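You operate a simulated robot arm through the tools that you are given. There is no shell and no other tool. Be economical: measure what you need, move in short steps, check, and stop when the job is done.

Carry out the task below with a simulated robot arm. There is one attempt and no reset: what you move stays moved.

TASK
Take the numbered jar labelled "65" from the top of the small steel table and put it in the grey tray there.

It is judged by the outcome, as a careful person would: the job done as asked, and still so three seconds after it is handed in. It fails if anything else is knocked over, pushed out of place, dropped, spilled or broken.

THE ROBOT
A 7-joint arm with a two-finger parallel gripper, fixed in place. Base frame: the origin is at the foot of the arm, x ahead of it, y to its left, z up; the work surface is at about z = 0. Readings come in m, degrees, newtons and seconds.
With the tool pointing down near the work surface it reaches from about 0.24 to 0.62 m from the base axis. Its first joint turns from -66.0 to 66.0 degrees. Payload 2.6 kg.
Tool frame: the origin (TCP) lies between the finger pads and is the grasp point; the fingertips stand 0.03 m ahead of it; z points along the fingers, y is the line along which they close. Largest opening 0.094 m; finger width 0.028, thickness 0.01; the body of the gripper, 0.05 by 0.096 m, starts 0.055 m behind the TCP.
Orientation is told as [roll, pitch, yaw] about the base's x, y, z axes, in that order, counted from this pose: with the fingers straight down and closing along the base's y, the tool's x points along the base's -x, its y along +y and its z along -z.

THE INTERFACE
- The arm moves only by the tool arm_command. Its arguments are lists of equal length, an entry for each row: "jaw": the finger opening in m, from 0 to 0.094; "slide": the shift along the tool's x, y, z in m, a list of three; "rotation": the turn, a rotation vector about the tool's x, y, z in degrees, a list of three. In form: {"jaw": [jaw, ...], "slide": [[dx, dy, dz], ...], "rotation": [[ax, ay, az], ...]}. A call has 1 to 20 rows; each row shifts and turns the commanded pose from where the row before left it, along the tool's axes as they then stand. A row lasts 0.2 s, in which the tool goes at most 0.05 m and 8.6 degrees; a call with a longer step from one row to the next is refused whole, and so is a gripper value outside its range. Where a pose cannot be reached the arm comes as near as it can. A force on the tool above 40 N (or 10 N above the force at the start of the call, whichever is more), or a blocked arm, ends the call early, and 0.2 s more pass. The fingers move at their own pace (about 0.072 m/s each) and stop on an object; they squeeze with about 38 N. The grip force told is the motor's: it shows also when the fingers shut on nothing. Time passes only in rows, and 0.2 s behind the last, so rows that do not move let the fingers close. The reply holds the time, the measured pose of the TCP, the force on the tool along the base axes, the opening and the grip force, in the units named above and with some noise, and new pictures: "show" is both (left out), scene, wrist or none.
- Cameras (640 x 400 px; columns grow to the right, rows downward): "scene" is fixed at [0.0304, 0.4289, 0.578]; the picture's right is [-0.84, -0.55, 0.00], its down [-0.28, 0.43, -0.86] and it looks along [0.47, -0.72, -0.51] (base axes); focal length 318 px, centre (320, 200). "wrist" rides on the gripper at [0.076, 0.014, -0.102] in the tool frame; the picture's right is [-0.18, 0.98, 0.00], its down [-0.75, -0.14, -0.64] and it looks along [-0.63, -0.12, 0.77] (tool axes); focal length 243 px, centre (320, 200). There is no depth. A picture from a camera that has moved, and an enlarged one, comes with that camera's place and axes in the base frame and with its lens. The place of the scene camera against the robot may be out by one fixed shift of up to 0.012 m in any direction.
- enlarge(camera, box): a new picture of the part [left, top, right, bottom] of that camera's present view, enlarged. It takes no simulated time.
- job_done(): hands the job in; it is judged then, once.

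Go step by step. Nothing tells you positions but the pictures and the camera data: compare them with the known pose of the tool, close in by small moves and look again before you grip or let go. The budget is 90 turns and 170 pictures, counting those below and the enlarged ones. Unless the task says otherwise, let go and move clear before handing in, and close with one line.

The tools are called after ">>>" as a command line: name --argument value ..., lists and objects as JSON in quotes. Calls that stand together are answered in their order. arm_command: Moves the arm, as the interface text tells. Its arguments: {"type":"object","properties":{"jaw":{"type":"array"},"slide":{"type":"array"},"rotation":{"type":"array"},"show":{"type":"string","enum":["both","scene","wrist","none"]}},"required":["jaw","slide","rotation"]} The other tools are called the same way: enlarge (camera, box) takes an enlarged picture of a part of a camera's view; job_done () hands the job in.

At the start:

```text
clock: 0.0
position: [0.4032, -0.1425, 0.2998]
orientation: [0.0, 0.0, 0.0]
contact_force: [-0.3, 0.0, -0.1]
opening: 0.0944
gripper_force: 0.0
```

scene: 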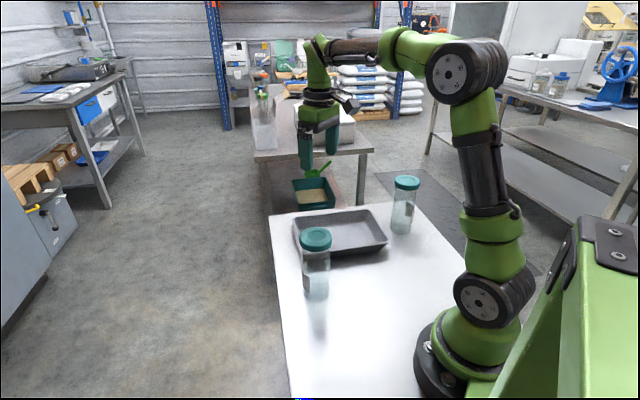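
wrist: 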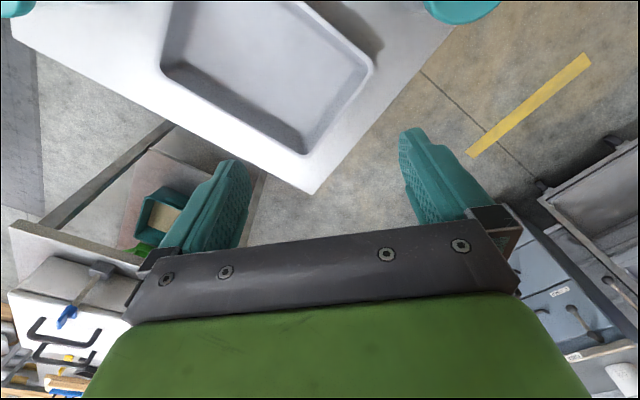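

I see a steel table with a grey tray and two teal-lidded jars, one on each side of the tray. I will enlarge both to read the labels.

>>> enlarge --camera "scene" --box '[270, 210, 370, 310]'

>>> enlarge --camera "scene" --box '[360, 160, 460, 250]'

```text
4.00 times, centred on (320, 260) of scene
camera zoom: at [0.0304, 0.4289, 0.578], right [-0.84, -0.55, 0.0], down [-0.28, 0.43, -0.86], along [0.47, -0.72, -0.51], focal length 1273 px, centre (320, -40)
```

zoom: 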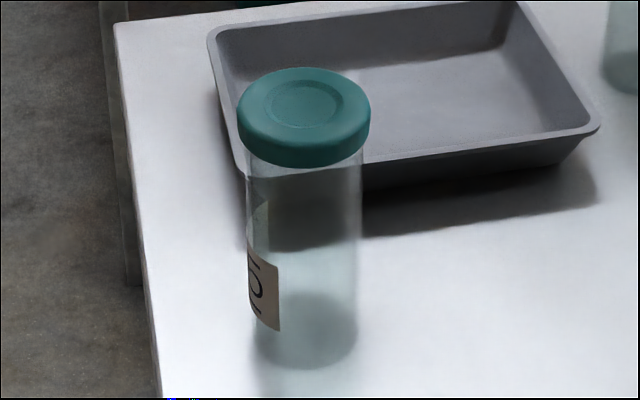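

```text
4.44 times, centred on (410, 205) of scene
camera zoom: at [0.0304, 0.4289, 0.578], right [-0.84, -0.55, 0.0], down [-0.28, 0.43, -0.86], along [0.47, -0.72, -0.51], focal length 1415 px, centre (-80, 178)
```

zoom: 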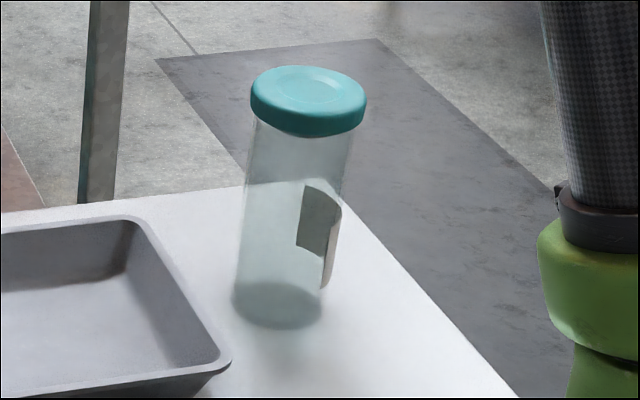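

The near jar stands around (0.334, -0.018) and the far one around (0.26, -0.38), both about 0.17 m tall. Neither label can be read yet, so I will zoom in closer on each.

>>> enlarge --camera "scene" --box '[296, 264, 328, 296]'

>>> enlarge --camera "scene" --box '[395, 195, 427, 230]'

```text
12.50 times, centred on (312, 280) of scene
camera zoom: at [0.0304, 0.4289, 0.578], right [-0.84, -0.55, 0.0], down [-0.28, 0.43, -0.86], along [0.47, -0.72, -0.51], focal length 3979 px, centre (420, -800)
```

zoom: 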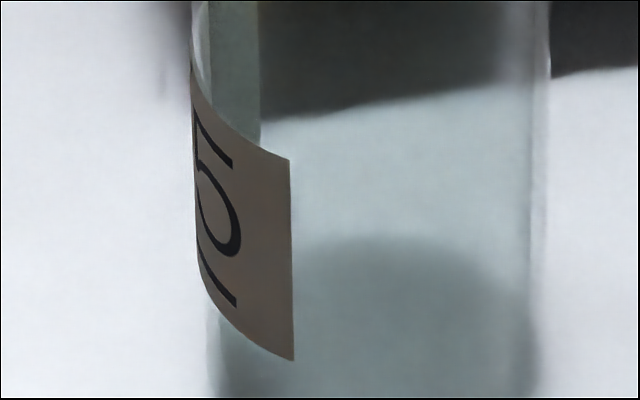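

```text
11.43 times, centred on (411, 212) of scene
camera zoom: at [0.0304, 0.4289, 0.578], right [-0.84, -0.55, 0.0], down [-0.28, 0.43, -0.86], along [0.47, -0.72, -0.51], focal length 3638 px, centre (-720, 57)
```

zoom: 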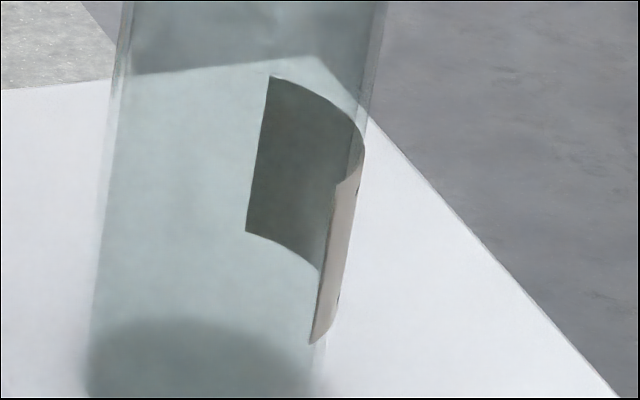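

The near jar's label shows the right end of a digit that could be a 5, underlined, but the rest is hidden. I'll move the hand, staying well above everything, to look at it from the +x/+y side with the wrist camera.

>>> arm_command --jaw '[0.094, 0.094, 0.094, 0.094, 0.094, 0.094, 0.094, 0.094, 0.094, 0.094, 0.094, 0.094, 0.094, 0.094, 0.094, 0.094, 0.094, 0.094, 0.094, 0.094]' --slide '[[-0.0128, 0.0366, 0.0033], [-0.0128, 0.0366, 0.0033], [-0.0128, 0.0366, 0.0033], [-0.0128, 0.0366, 0.0033], [-0.0128, 0.0366, 0.0033], [-0.0128, 0.0366, 0.0033], [0, 0, 0], [0, 0, 0], [0, 0, 0], [0, 0, 0], [0, 0, 0], [0, 0, 0], [0, 0, 0], [0, 0, 0], [0, 0, 0], [0, 0, 0], [0, 0, 0], [0, 0, 0], [0, 0, 0], [0, 0, 0]]' --rotation '[[0, 0, 0], [0, 0, 0], [0, 0, 0], [0, 0, 0], [0, 0, 0], [0, 0, 0], [0, 0, 8.5], [0, 0, 8.5], [0, 0, 8.5], [0, 0, 8.5], [0, 0, 8.5], [0, 0, 8.5], [0, 0, 8.5], [0, 0, 8.5], [0, 0, 8.5], [0, 0, 8.5], [0, 0, 8.5], [0, 0, 8.5], [0, 0, 8.5], [0, 0, 8.5]]'

```text
clock: 4.2
position: [0.4781, 0.0757, 0.2795]
orientation: [0.0, 0.0, -119.3]
contact_force: [-0.1, -0.4, -0.3]
opening: 0.0941
gripper_force: 0.1
camera wrist: at [0.5284, 0.135, 0.3823], right [0.77, -0.64, 0.0], down [-0.49, -0.59, 0.64], along [-0.41, -0.49, -0.77], focal length 243 px, centre (320, 200)
```

scene: 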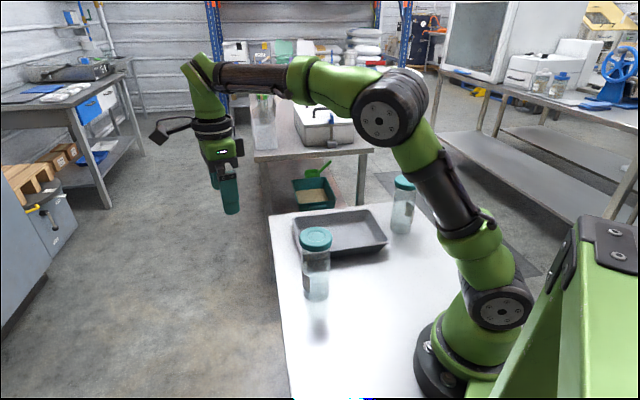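
wrist: 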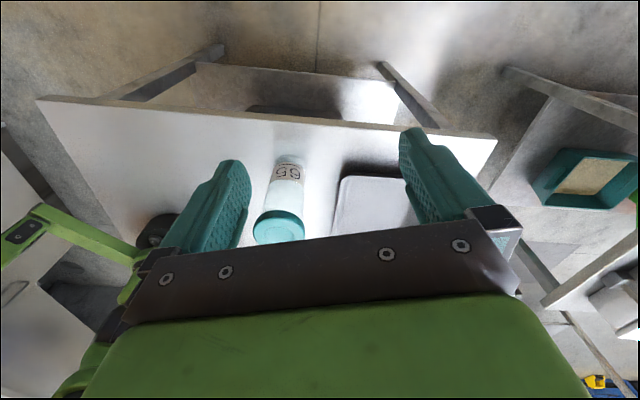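

The camera sees the near jar upside down, with its label in view. I'll enlarge it to read it.

>>> enlarge --camera "wrist" --box '[245, 145, 325, 195]'

>>> enlarge --camera "wrist" --box '[230, 140, 430, 260]'

```text
8.00 times, centred on (285, 170) of wrist
camera zoom: at [0.5284, 0.135, 0.3823], right [0.77, -0.64, 0.0], down [-0.49, -0.59, 0.64], along [-0.41, -0.49, -0.77], focal length 1941 px, centre (600, 440)
```

zoom: 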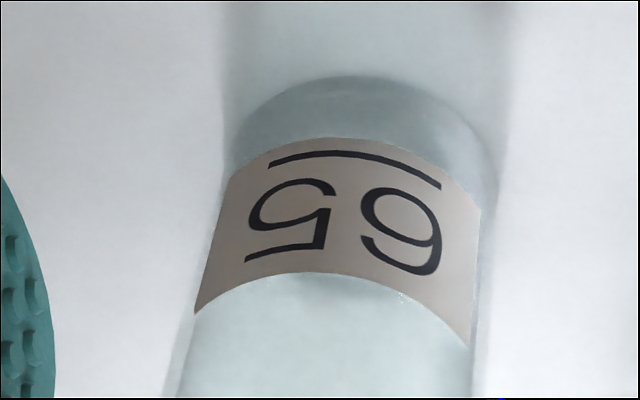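

```text
3.20 times, centred on (330, 200) of wrist
camera zoom: at [0.5284, 0.135, 0.3823], right [0.77, -0.64, 0.0], down [-0.49, -0.59, 0.64], along [-0.41, -0.49, -0.77], focal length 776 px, centre (288, 200)
```

zoom: 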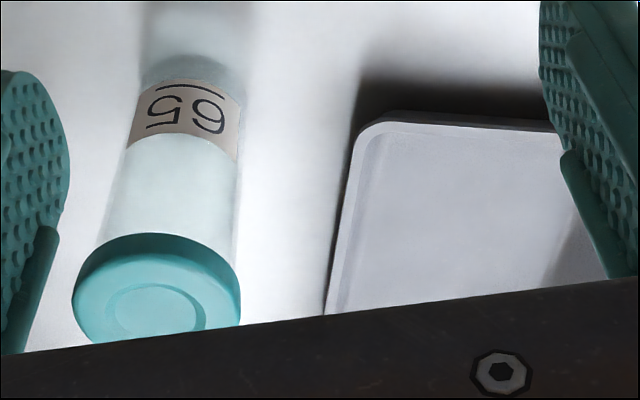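

The label reads "65", so the near jar is the target; both cameras put it at about (0.333, -0.013), with its lid top near z = 0.168. I'll turn back and hover above it with the fingertips clear of the lid.

>>> arm_command --jaw '[0.094, 0.094, 0.094, 0.094, 0.094, 0.094, 0.094, 0.094, 0.094, 0.094, 0.094, 0.094, 0.094, 0.094, 0.094, 0.094, 0.094, 0.094, 0.094, 0.094]' --slide '[[0, 0, 0], [0, 0, 0], [0, 0, 0], [0, 0, 0], [0, 0, 0], [0, 0, 0], [0, 0, 0], [0, 0, 0], [0, 0, 0], [0, 0, 0], [0, 0, 0], [0, 0, 0], [0, 0, 0], [0, 0, 0], [0.029, -0.0178, 0.006], [0.029, -0.0178, 0.006], [0.029, -0.0178, 0.006], [0.029, -0.0178, 0.006], [0.029, -0.0178, 0.006], [0, 0, 0]]' --rotation '[[0, 0, -8.5], [0, 0, -8.5], [0, 0, -8.5], [0, 0, -8.5], [0, 0, -8.5], [0, 0, -8.5], [0, 0, -8.5], [0, 0, -8.5], [0, 0, -8.5], [0, 0, -8.5], [0, 0, -8.5], [0, 0, -8.5], [0, 0, -8.5], [0, 0, -8.5], [0, 0, 0], [0, 0, 0], [0, 0, 0], [0, 0, 0], [0, 0, 0], [0, 0, 0]]'

```text
clock: 8.4
position: [0.3357, -0.0102, 0.2506]
orientation: [0.0, 0.0, 0.0]
contact_force: [-0.1, 0.6, -0.1]
opening: 0.094
gripper_force: 0.1
camera wrist: at [0.259, 0.0033, 0.3532], right [0.18, 0.98, 0.0], down [0.75, -0.14, 0.64], along [0.63, -0.12, -0.77], focal length 243 px, centre (320, 200)
```

scene: 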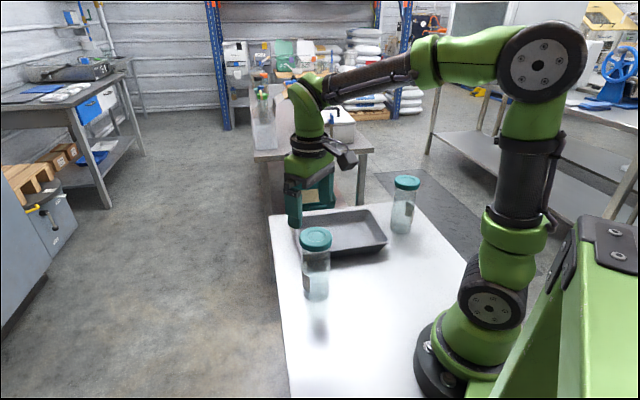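
wrist: 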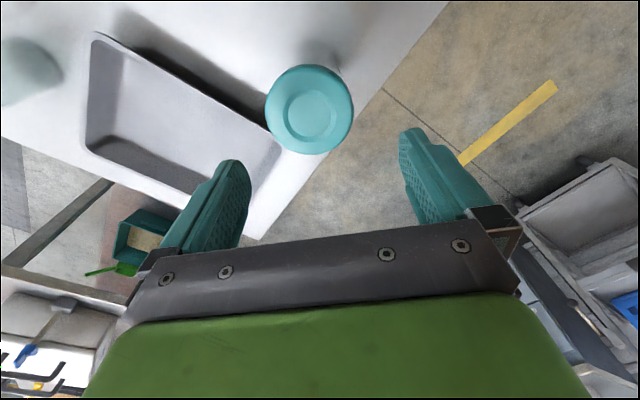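

From here the lid looks centred at about (0.327, -0.018). I'll correct for that, come down to just above the lid and look again.

>>> arm_command --jaw '[0.094, 0.094, 0.094, 0.094]' --slide '[[0.009, -0.008, 0], [0, 0, 0.02], [0, 0, 0.022], [0, 0, 0]]' --rotation '[[0, 0, 0], [0, 0, 0], [0, 0, 0], [0, 0, 0]]'

```text
clock: 9.4
position: [0.3252, -0.0208, 0.2105]
orientation: [-0.1, 0.0, 0.0]
contact_force: [-1.4, 0.4, 0.3]
opening: 0.0937
gripper_force: 0.1
camera wrist: at [0.249, -0.0069, 0.3127], right [0.18, 0.98, 0.0], down [0.75, -0.14, 0.64], along [0.63, -0.12, -0.77], focal length 243 px, centre (320, 200)
```

scene: 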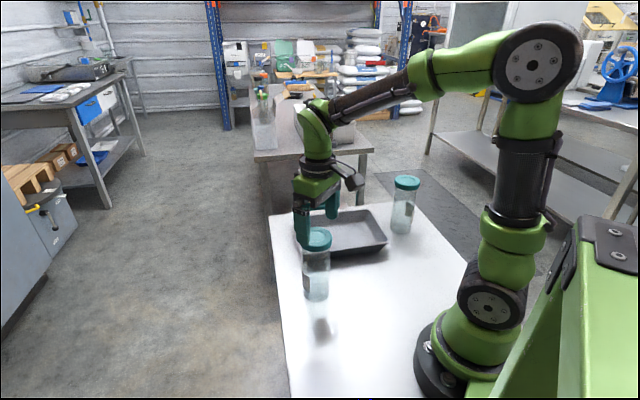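
wrist: 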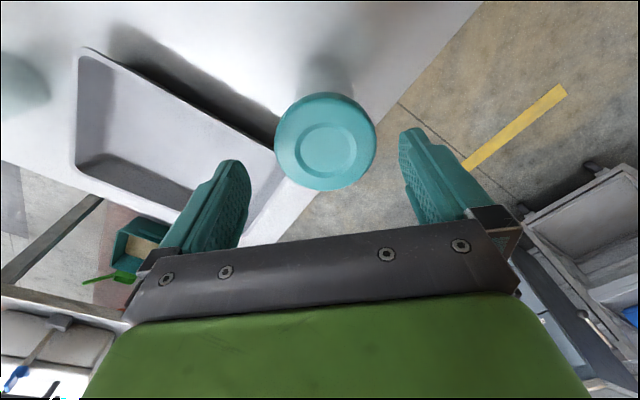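

The lid is at about (0.326, -0.018), almost centred between the fingers. I'll shift slightly and lower until the pads straddle the lid, without closing yet.

>>> arm_command --jaw '[0.094, 0.094, 0.094, 0.094, 0.094, 0.094]' --slide '[[-0.001, 0.0025, 0], [0, 0, 0.015], [0, 0, 0.015], [0, 0, 0.015], [0, 0, 0.013], [0, 0, 0]]' --rotation '[[0, 0, 0], [0, 0, 0], [0, 0, 0], [0, 0, 0], [0, 0, 0], [0, 0, 0]]'

>>> enlarge --camera "scene" --box '[260, 180, 380, 310]'

```text
clock: 10.8
position: [0.3257, -0.0174, 0.1487]
orientation: [0.0, 0.0, -0.1]
contact_force: [-1.3, -0.2, 0.3]
opening: 0.0937
gripper_force: 0.1
camera wrist: at [0.2495, -0.0046, 0.2517], right [0.18, 0.98, 0.0], down [0.75, -0.14, 0.64], along [0.63, -0.12, -0.77], focal length 243 px, centre (320, 200)
```

scene: 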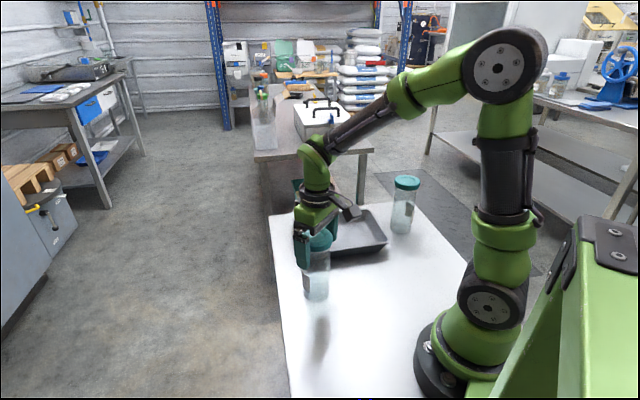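
wrist: 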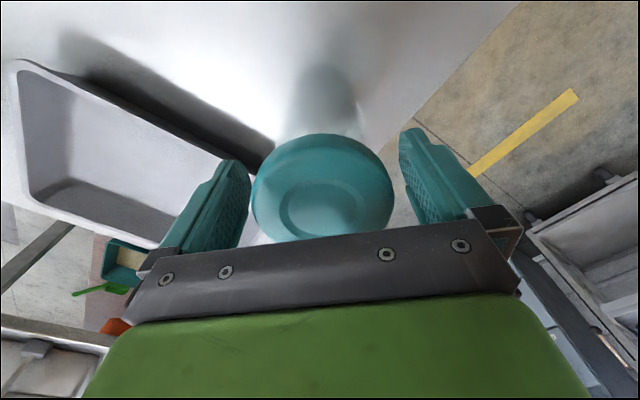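

```text
3.08 times, centred on (320, 245) of scene
camera zoom: at [0.0304, 0.4289, 0.578], right [-0.84, -0.55, 0.0], down [-0.28, 0.43, -0.86], along [0.47, -0.72, -0.51], focal length 980 px, centre (320, 62)
```

zoom: 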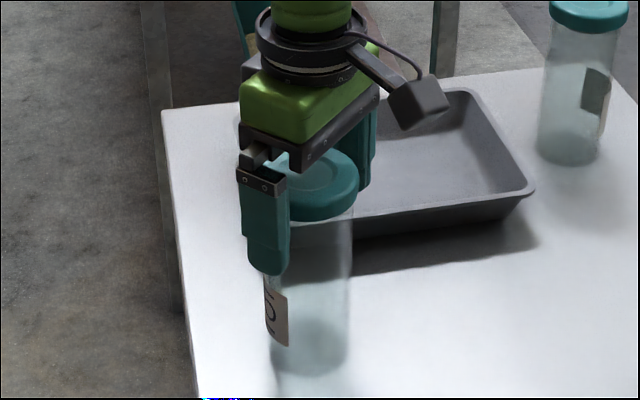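

The jar stands between the fingers with the pads around its lid. I'll close gently in place.

>>> arm_command --jaw '[0.08, 0.07, 0.06, 0.05, 0.05, 0.05]' --slide '[[0.002, 0, 0], [0, 0, 0], [0, 0, 0], [0, 0, 0], [0, 0, 0], [0, 0, 0]]' --rotation '[[0, 0, 0], [0, 0, 0], [0, 0, 0], [0, 0, 0], [0, 0, 0], [0, 0, 0]]'

```text
clock: 12.2
position: [0.3228, -0.0182, 0.1491]
orientation: [0.0, 0.0, 0.0]
contact_force: [-0.6, -0.3, 0.1]
opening: 0.071
gripper_force: 38.0
camera wrist: at [0.2476, -0.0045, 0.252], right [0.18, 0.98, 0.0], down [0.75, -0.14, 0.64], along [0.63, -0.12, -0.77], focal length 243 px, centre (320, 200)
```

scene: 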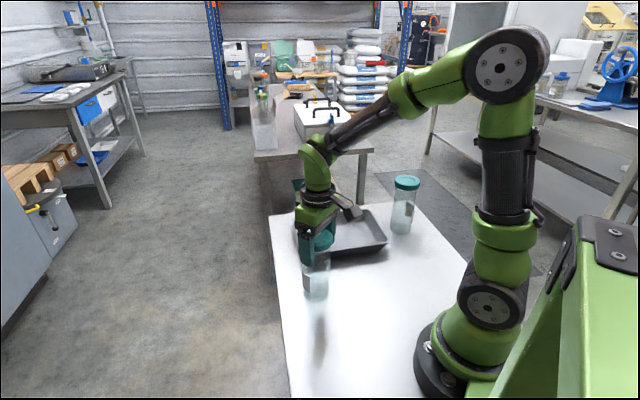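
wrist: 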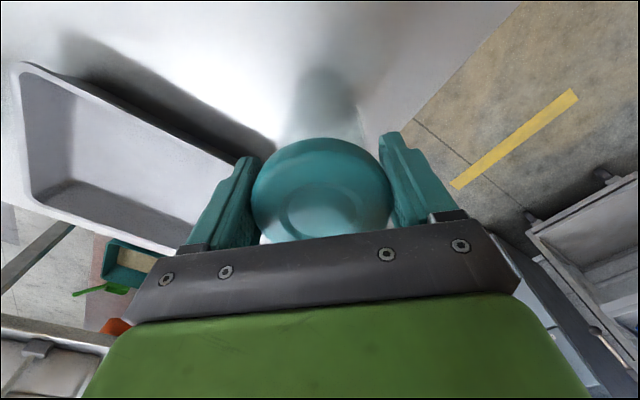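

The grip holds at a 0.071 opening, which matches the lid. I'll lift the jar straight up about 0.1 m and check it.

>>> arm_command --jaw '[0.05, 0.05, 0.05, 0.05, 0.05, 0.05]' --slide '[[0, 0, -0.01], [0, 0, -0.02], [0, 0, -0.025], [0, 0, -0.025], [0, 0, -0.02], [0, 0, 0]]' --rotation '[[0, 0, 0], [0, 0, 0], [0, 0, 0], [0, 0, 0], [0, 0, 0], [0, 0, 0]]'

>>> enlarge --camera "scene" --box '[260, 170, 400, 300]'

```text
clock: 13.6
position: [0.323, -0.0162, 0.2498]
orientation: [0.0, -0.1, 0.1]
contact_force: [-0.7, -0.1, -2.0]
opening: 0.0708
gripper_force: 38.1
camera wrist: at [0.2477, -0.0035, 0.3521], right [0.18, 0.98, 0.0], down [0.75, -0.14, 0.64], along [0.63, -0.12, -0.77], focal length 243 px, centre (320, 200)
```

scene: 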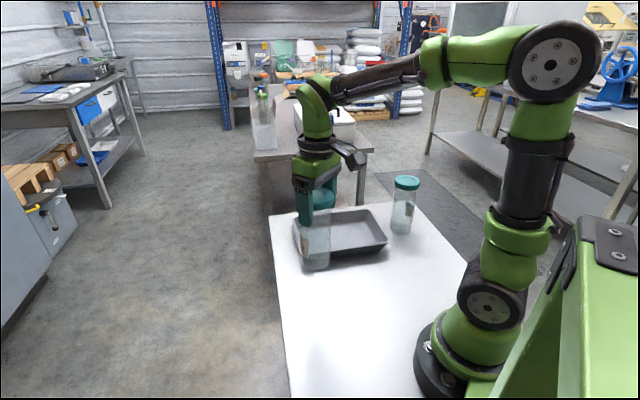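
wrist: 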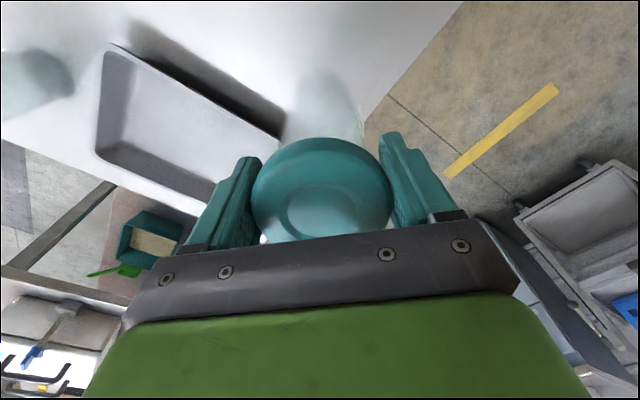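

```text
3.08 times, centred on (330, 235) of scene
camera zoom: at [0.0304, 0.4289, 0.5779], right [-0.84, -0.55, 0.0], down [-0.28, 0.43, -0.86], along [0.47, -0.72, -0.51], focal length 980 px, centre (289, 92)
```

zoom: 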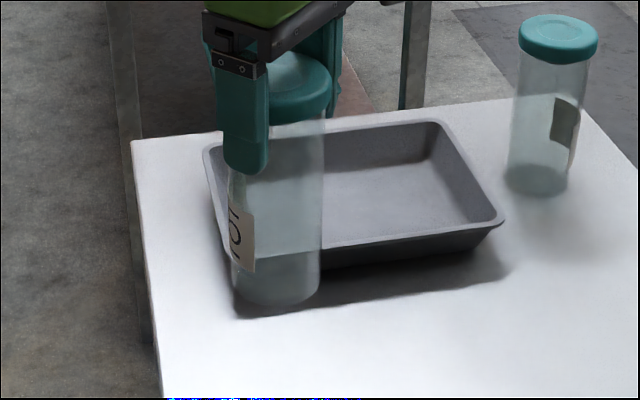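

The jar is held upright with its base about 0.10 m above the table, well above the tray rim. The tray centre works out at about (0.394, -0.218), so I'll carry it there at this height.

>>> arm_command --jaw '[0.05, 0.05, 0.05, 0.05, 0.05, 0.05, 0.05, 0.05, 0.05, 0.05, 0.05]' --slide '[[-0.004, -0.012, 0], [-0.0075, -0.0215, 0], [-0.0089, -0.0252, 0], [-0.0089, -0.0252, 0], [-0.0089, -0.0252, 0], [-0.0089, -0.0252, 0], [-0.0089, -0.0252, 0], [-0.0075, -0.0215, 0], [-0.005, -0.014, 0], [-0.0025, -0.007, 0], [0, 0, 0]]' --rotation '[[0, 0, 0], [0, 0, 0], [0, 0, 0], [0, 0, 0], [0, 0, 0], [0, 0, 0], [0, 0, 0], [0, 0, 0], [0, 0, 0], [0, 0, 0], [0, 0, 0]]'

>>> enlarge --camera "scene" --box '[270, 150, 420, 270]'

```text
clock: 16.0
position: [0.3971, -0.2187, 0.2479]
orientation: [0.0, 0.0, 0.0]
contact_force: [0.3, 0.9, -1.8]
opening: 0.0705
gripper_force: 38.1
camera wrist: at [0.3206, -0.2057, 0.3505], right [0.18, 0.98, 0.0], down [0.75, -0.14, 0.64], along [0.63, -0.12, -0.77], focal length 243 px, centre (320, 200)
```

scene: 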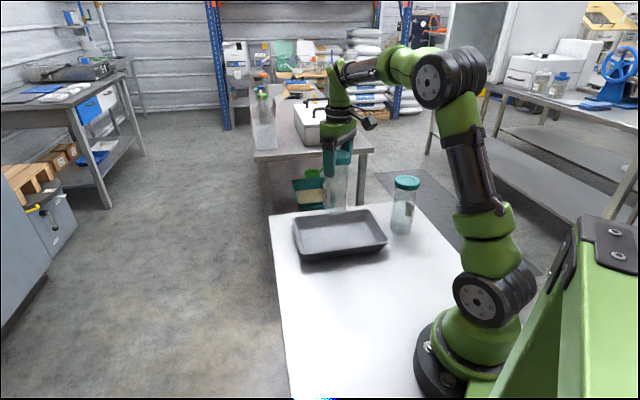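
wrist: 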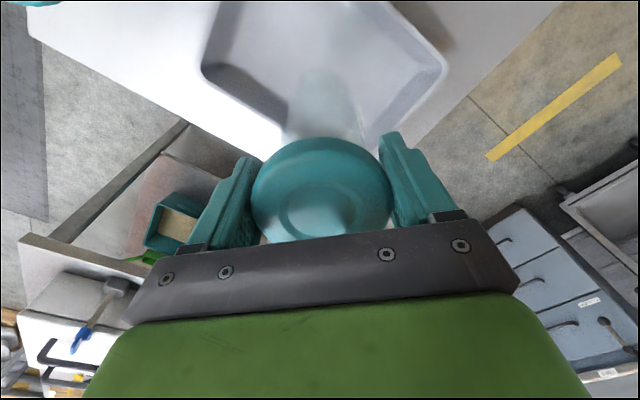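

```text
3.33 times, centred on (345, 210) of scene
camera zoom: at [0.0304, 0.4288, 0.578], right [-0.84, -0.55, 0.0], down [-0.28, 0.43, -0.86], along [0.47, -0.72, -0.51], focal length 1061 px, centre (237, 167)
```

zoom: 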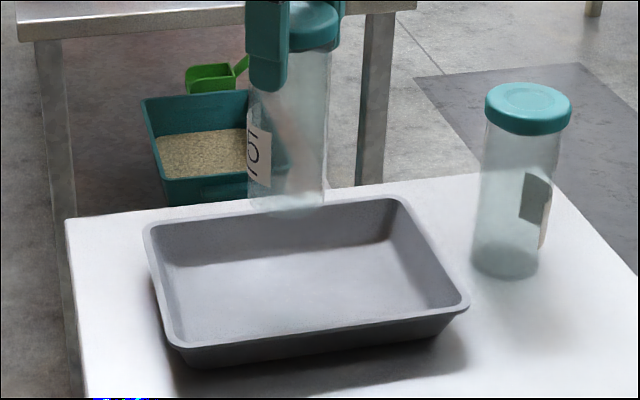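

The jar hangs over the tray; the rim corners seen by the wrist camera put the tray centre at (0.387, -0.217). I'll shift 1 cm back and come down to roughly 2 cm above the tray floor.

>>> arm_command --jaw '[0.05, 0.05, 0.05, 0.05, 0.05, 0.05, 0.05]' --slide '[[0.01, 0.001, 0], [0, 0, 0.01], [0, 0, 0.02], [0, 0, 0.02], [0, 0, 0.018], [0, 0, 0.008], [0, 0, 0]]' --rotation '[[0, 0, 0], [0, 0, 0], [0, 0, 0], [0, 0, 0], [0, 0, 0], [0, 0, 0], [0, 0, 0]]'

>>> enlarge --camera "scene" --box '[270, 150, 420, 270]'

```text
clock: 17.6
position: [0.3856, -0.2187, 0.1733]
orientation: [0.1, 0.0, 0.1]
contact_force: [-0.7, -0.3, -1.2]
opening: 0.0706
gripper_force: 38.1
camera wrist: at [0.3098, -0.2054, 0.2757], right [0.18, 0.98, 0.0], down [0.75, -0.14, 0.64], along [0.63, -0.12, -0.77], focal length 243 px, centre (320, 200)
```

scene: 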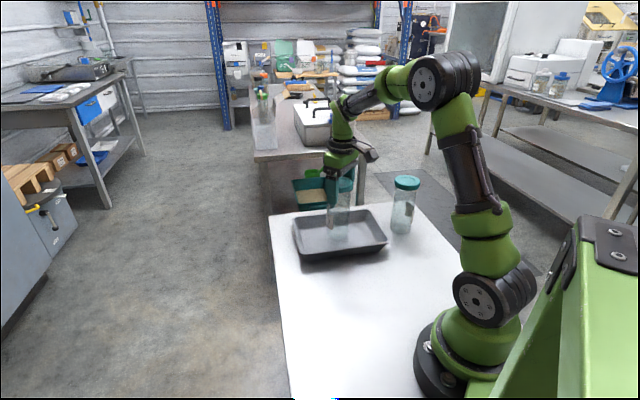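
wrist: 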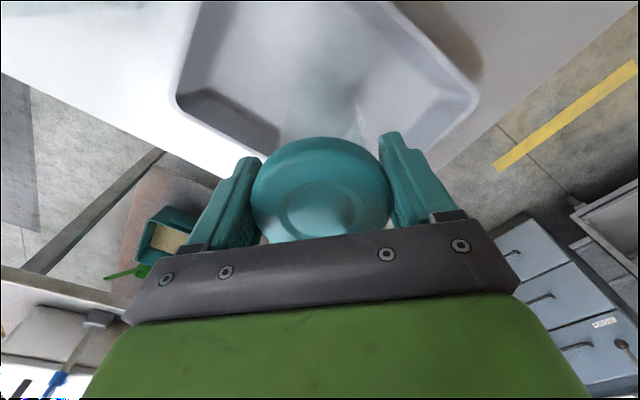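

```text
3.33 times, centred on (345, 210) of scene
camera zoom: at [0.0304, 0.4289, 0.578], right [-0.84, -0.55, 0.0], down [-0.28, 0.43, -0.86], along [0.47, -0.72, -0.51], focal length 1061 px, centre (237, 167)
```

zoom: 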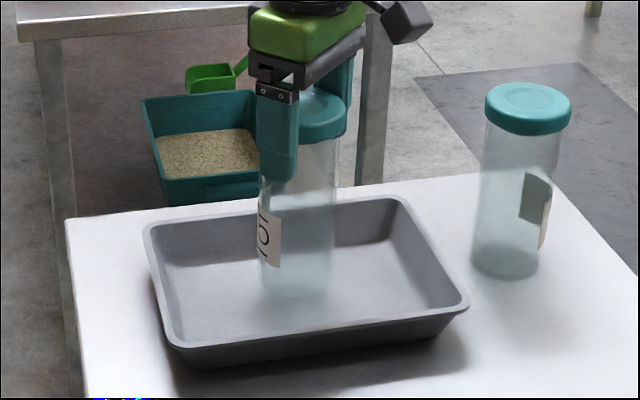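

The jar is centred over the tray floor and upright, with about 2 cm to go. I'll lower it in small steps and watch the force.

>>> arm_command --jaw '[0.05, 0.05, 0.05, 0.05, 0.05]' --slide '[[0, 0, 0.005], [0, 0, 0.004], [0, 0, 0.004], [0, 0, 0.003], [0, 0, 0]]' --rotation '[[0, 0, 0], [0, 0, 0], [0, 0, 0], [0, 0, 0], [0, 0, 0]]' --show "none"

```text
clock: 18.8
position: [0.3842, -0.219, 0.1571]
orientation: [0.0, 0.0, -0.1]
contact_force: [0.8, 0.0, -2.1]
opening: 0.0706
gripper_force: 38.5
```

There is no contact yet at z = 0.157, so I'll continue in 1–2 mm steps.

>>> arm_command --jaw '[0.05, 0.05, 0.05]' --slide '[[0, 0, 0.0015], [0, 0, 0.0015], [0, 0, 0]]' --rotation '[[0, 0, 0], [0, 0, 0], [0, 0, 0]]' --show "none"

```text
clock: 19.6
position: [0.3855, -0.2188, 0.1537]
orientation: [0.0, 0.1, 0.0]
contact_force: [0.2, 1.1, -0.3]
opening: 0.0707
gripper_force: 37.7
```

The weight reading has dropped to about zero, which may be first contact. One more small step should confirm it.

>>> arm_command --jaw '[0.05, 0.05]' --slide '[[0, 0, 0.001], [0, 0, 0]]' --rotation '[[0, 0, 0], [0, 0, 0]]'

>>> enlarge --camera "scene" --box '[290, 190, 400, 265]'

```text
clock: 20.2
position: [0.3851, -0.2187, 0.1546]
orientation: [0.0, 0.0, 0.0]
contact_force: [-1.6, 3.3, 6.4]
opening: 0.0704
gripper_force: 37.6
camera wrist: at [0.3096, -0.2054, 0.2566], right [0.18, 0.98, 0.0], down [0.75, -0.14, 0.64], along [0.63, -0.12, -0.77], focal length 243 px, centre (320, 200)
```

scene: 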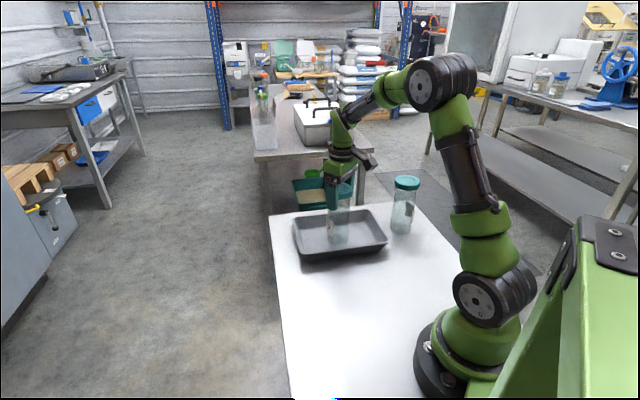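
wrist: 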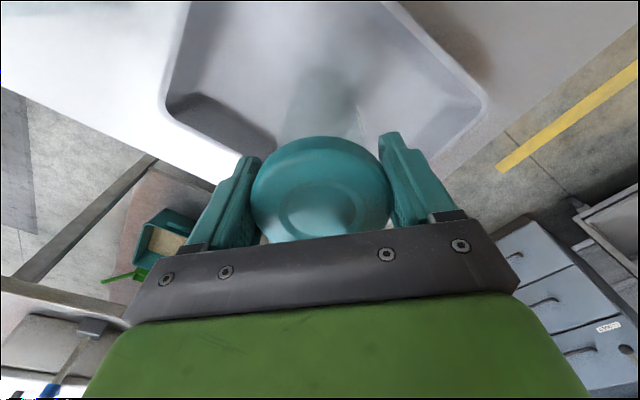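

```text
5.33 times, centred on (345, 228) of scene
camera zoom: at [0.0303, 0.4289, 0.5779], right [-0.84, -0.55, 0.0], down [-0.28, 0.43, -0.86], along [0.47, -0.72, -0.51], focal length 1698 px, centre (187, 53)
```

zoom: 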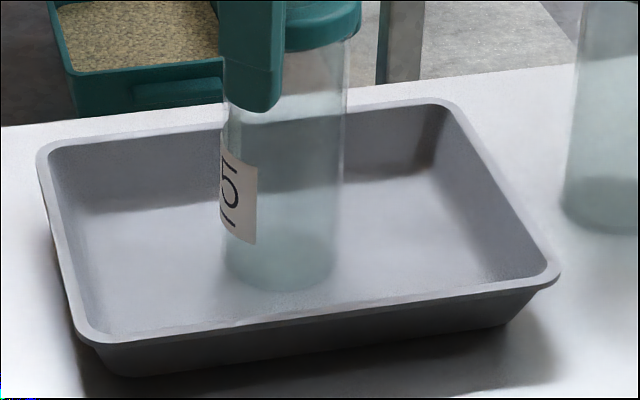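

The jar is now resting on the tray floor: the force is about +6 N and it stands upright in the middle. I'll open the fingers slowly.

>>> arm_command --jaw '[0.073, 0.078, 0.085, 0.094, 0.094]' --slide '[[0, 0, 0], [0, 0, 0], [0, 0, 0], [0, 0, 0], [0, 0, 0]]' --rotation '[[0, 0, 0], [0, 0, 0], [0, 0, 0], [0, 0, 0], [0, 0, 0]]'

```text
clock: 21.4
position: [0.3849, -0.2197, 0.1535]
orientation: [0.0, 0.0, 0.0]
contact_force: [0.1, 0.3, -0.5]
opening: 0.0941
gripper_force: 0.0
camera wrist: at [0.3095, -0.2055, 0.2563], right [0.18, 0.98, 0.0], down [0.75, -0.14, 0.64], along [0.63, -0.12, -0.77], focal length 243 px, centre (320, 200)
```

scene: 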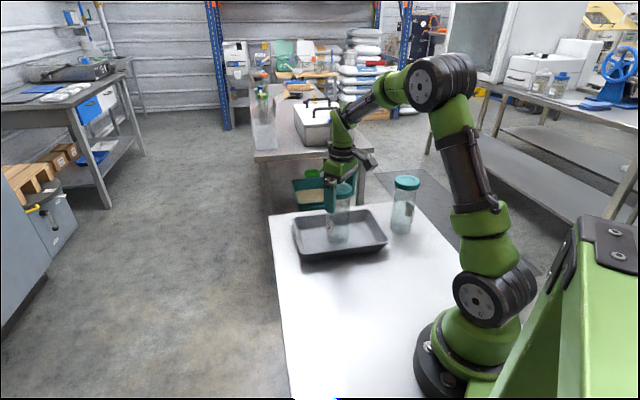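
wrist: 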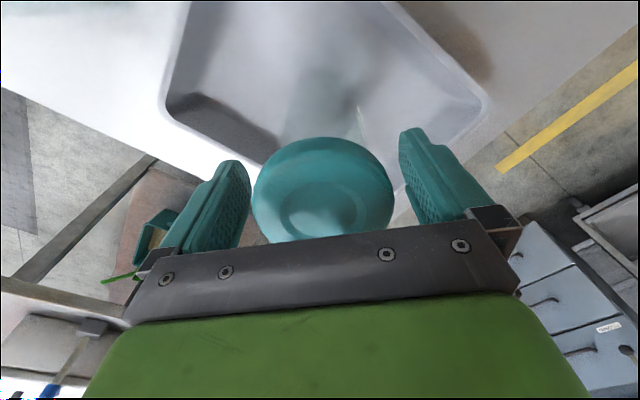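

The fingers are open and clear of the lid, and the jar stands on its own. I'll rise straight up and check.

>>> arm_command --jaw '[0.094, 0.094, 0.094, 0.094, 0.094, 0.094, 0.094]' --slide '[[0, 0, -0.01], [0, 0, -0.02], [0, 0, -0.03], [0, 0, -0.03], [0, 0, -0.03], [0, 0, 0], [0, 0, 0]]' --rotation '[[0, 0, 0], [0, 0, 0], [0, 0, 0], [0, 0, 0], [0, 0, 0], [0, 0, 0], [0, 0, 0]]'

>>> enlarge --camera "scene" --box '[270, 150, 430, 270]'

```text
clock: 23.0
position: [0.3864, -0.221, 0.2728]
orientation: [0.0, 0.0, 0.1]
contact_force: [-0.1, 0.8, -0.1]
opening: 0.0941
gripper_force: 0.0
camera wrist: at [0.3104, -0.2069, 0.3768], right [0.18, 0.98, 0.0], down [0.75, -0.14, 0.64], along [0.63, -0.12, -0.77], focal length 243 px, centre (320, 200)
```

scene: 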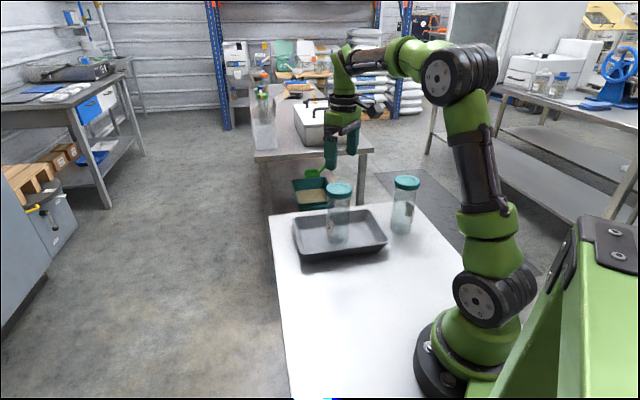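
wrist: 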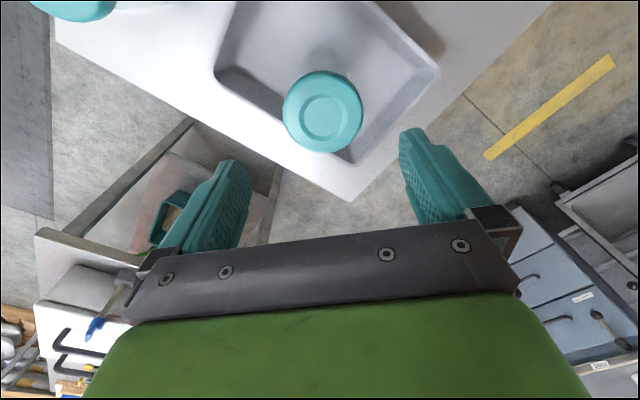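

```text
3.33 times, centred on (350, 210) of scene
camera zoom: at [0.0304, 0.4289, 0.578], right [-0.84, -0.55, 0.0], down [-0.28, 0.43, -0.86], along [0.47, -0.72, -0.51], focal length 1061 px, centre (220, 167)
```

zoom: 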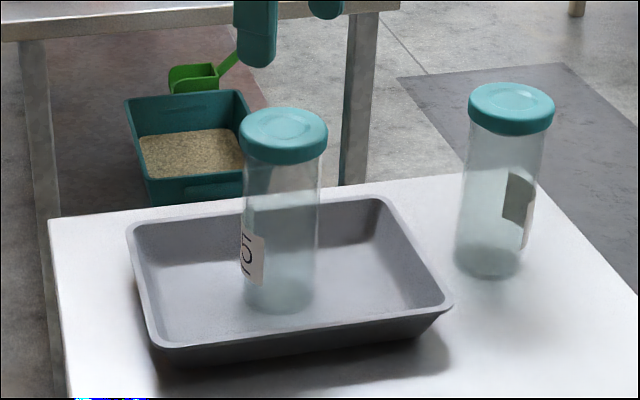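

Jar 65 stands upright in the tray, the tray and the other jar have not moved, and the gripper is clear. I'm handing the job in.

>>> job_done

```text
The job is handed in.
```

Jar "65" is standing upright near the middle of the grey tray, and the tray and the other jar were not disturbed.
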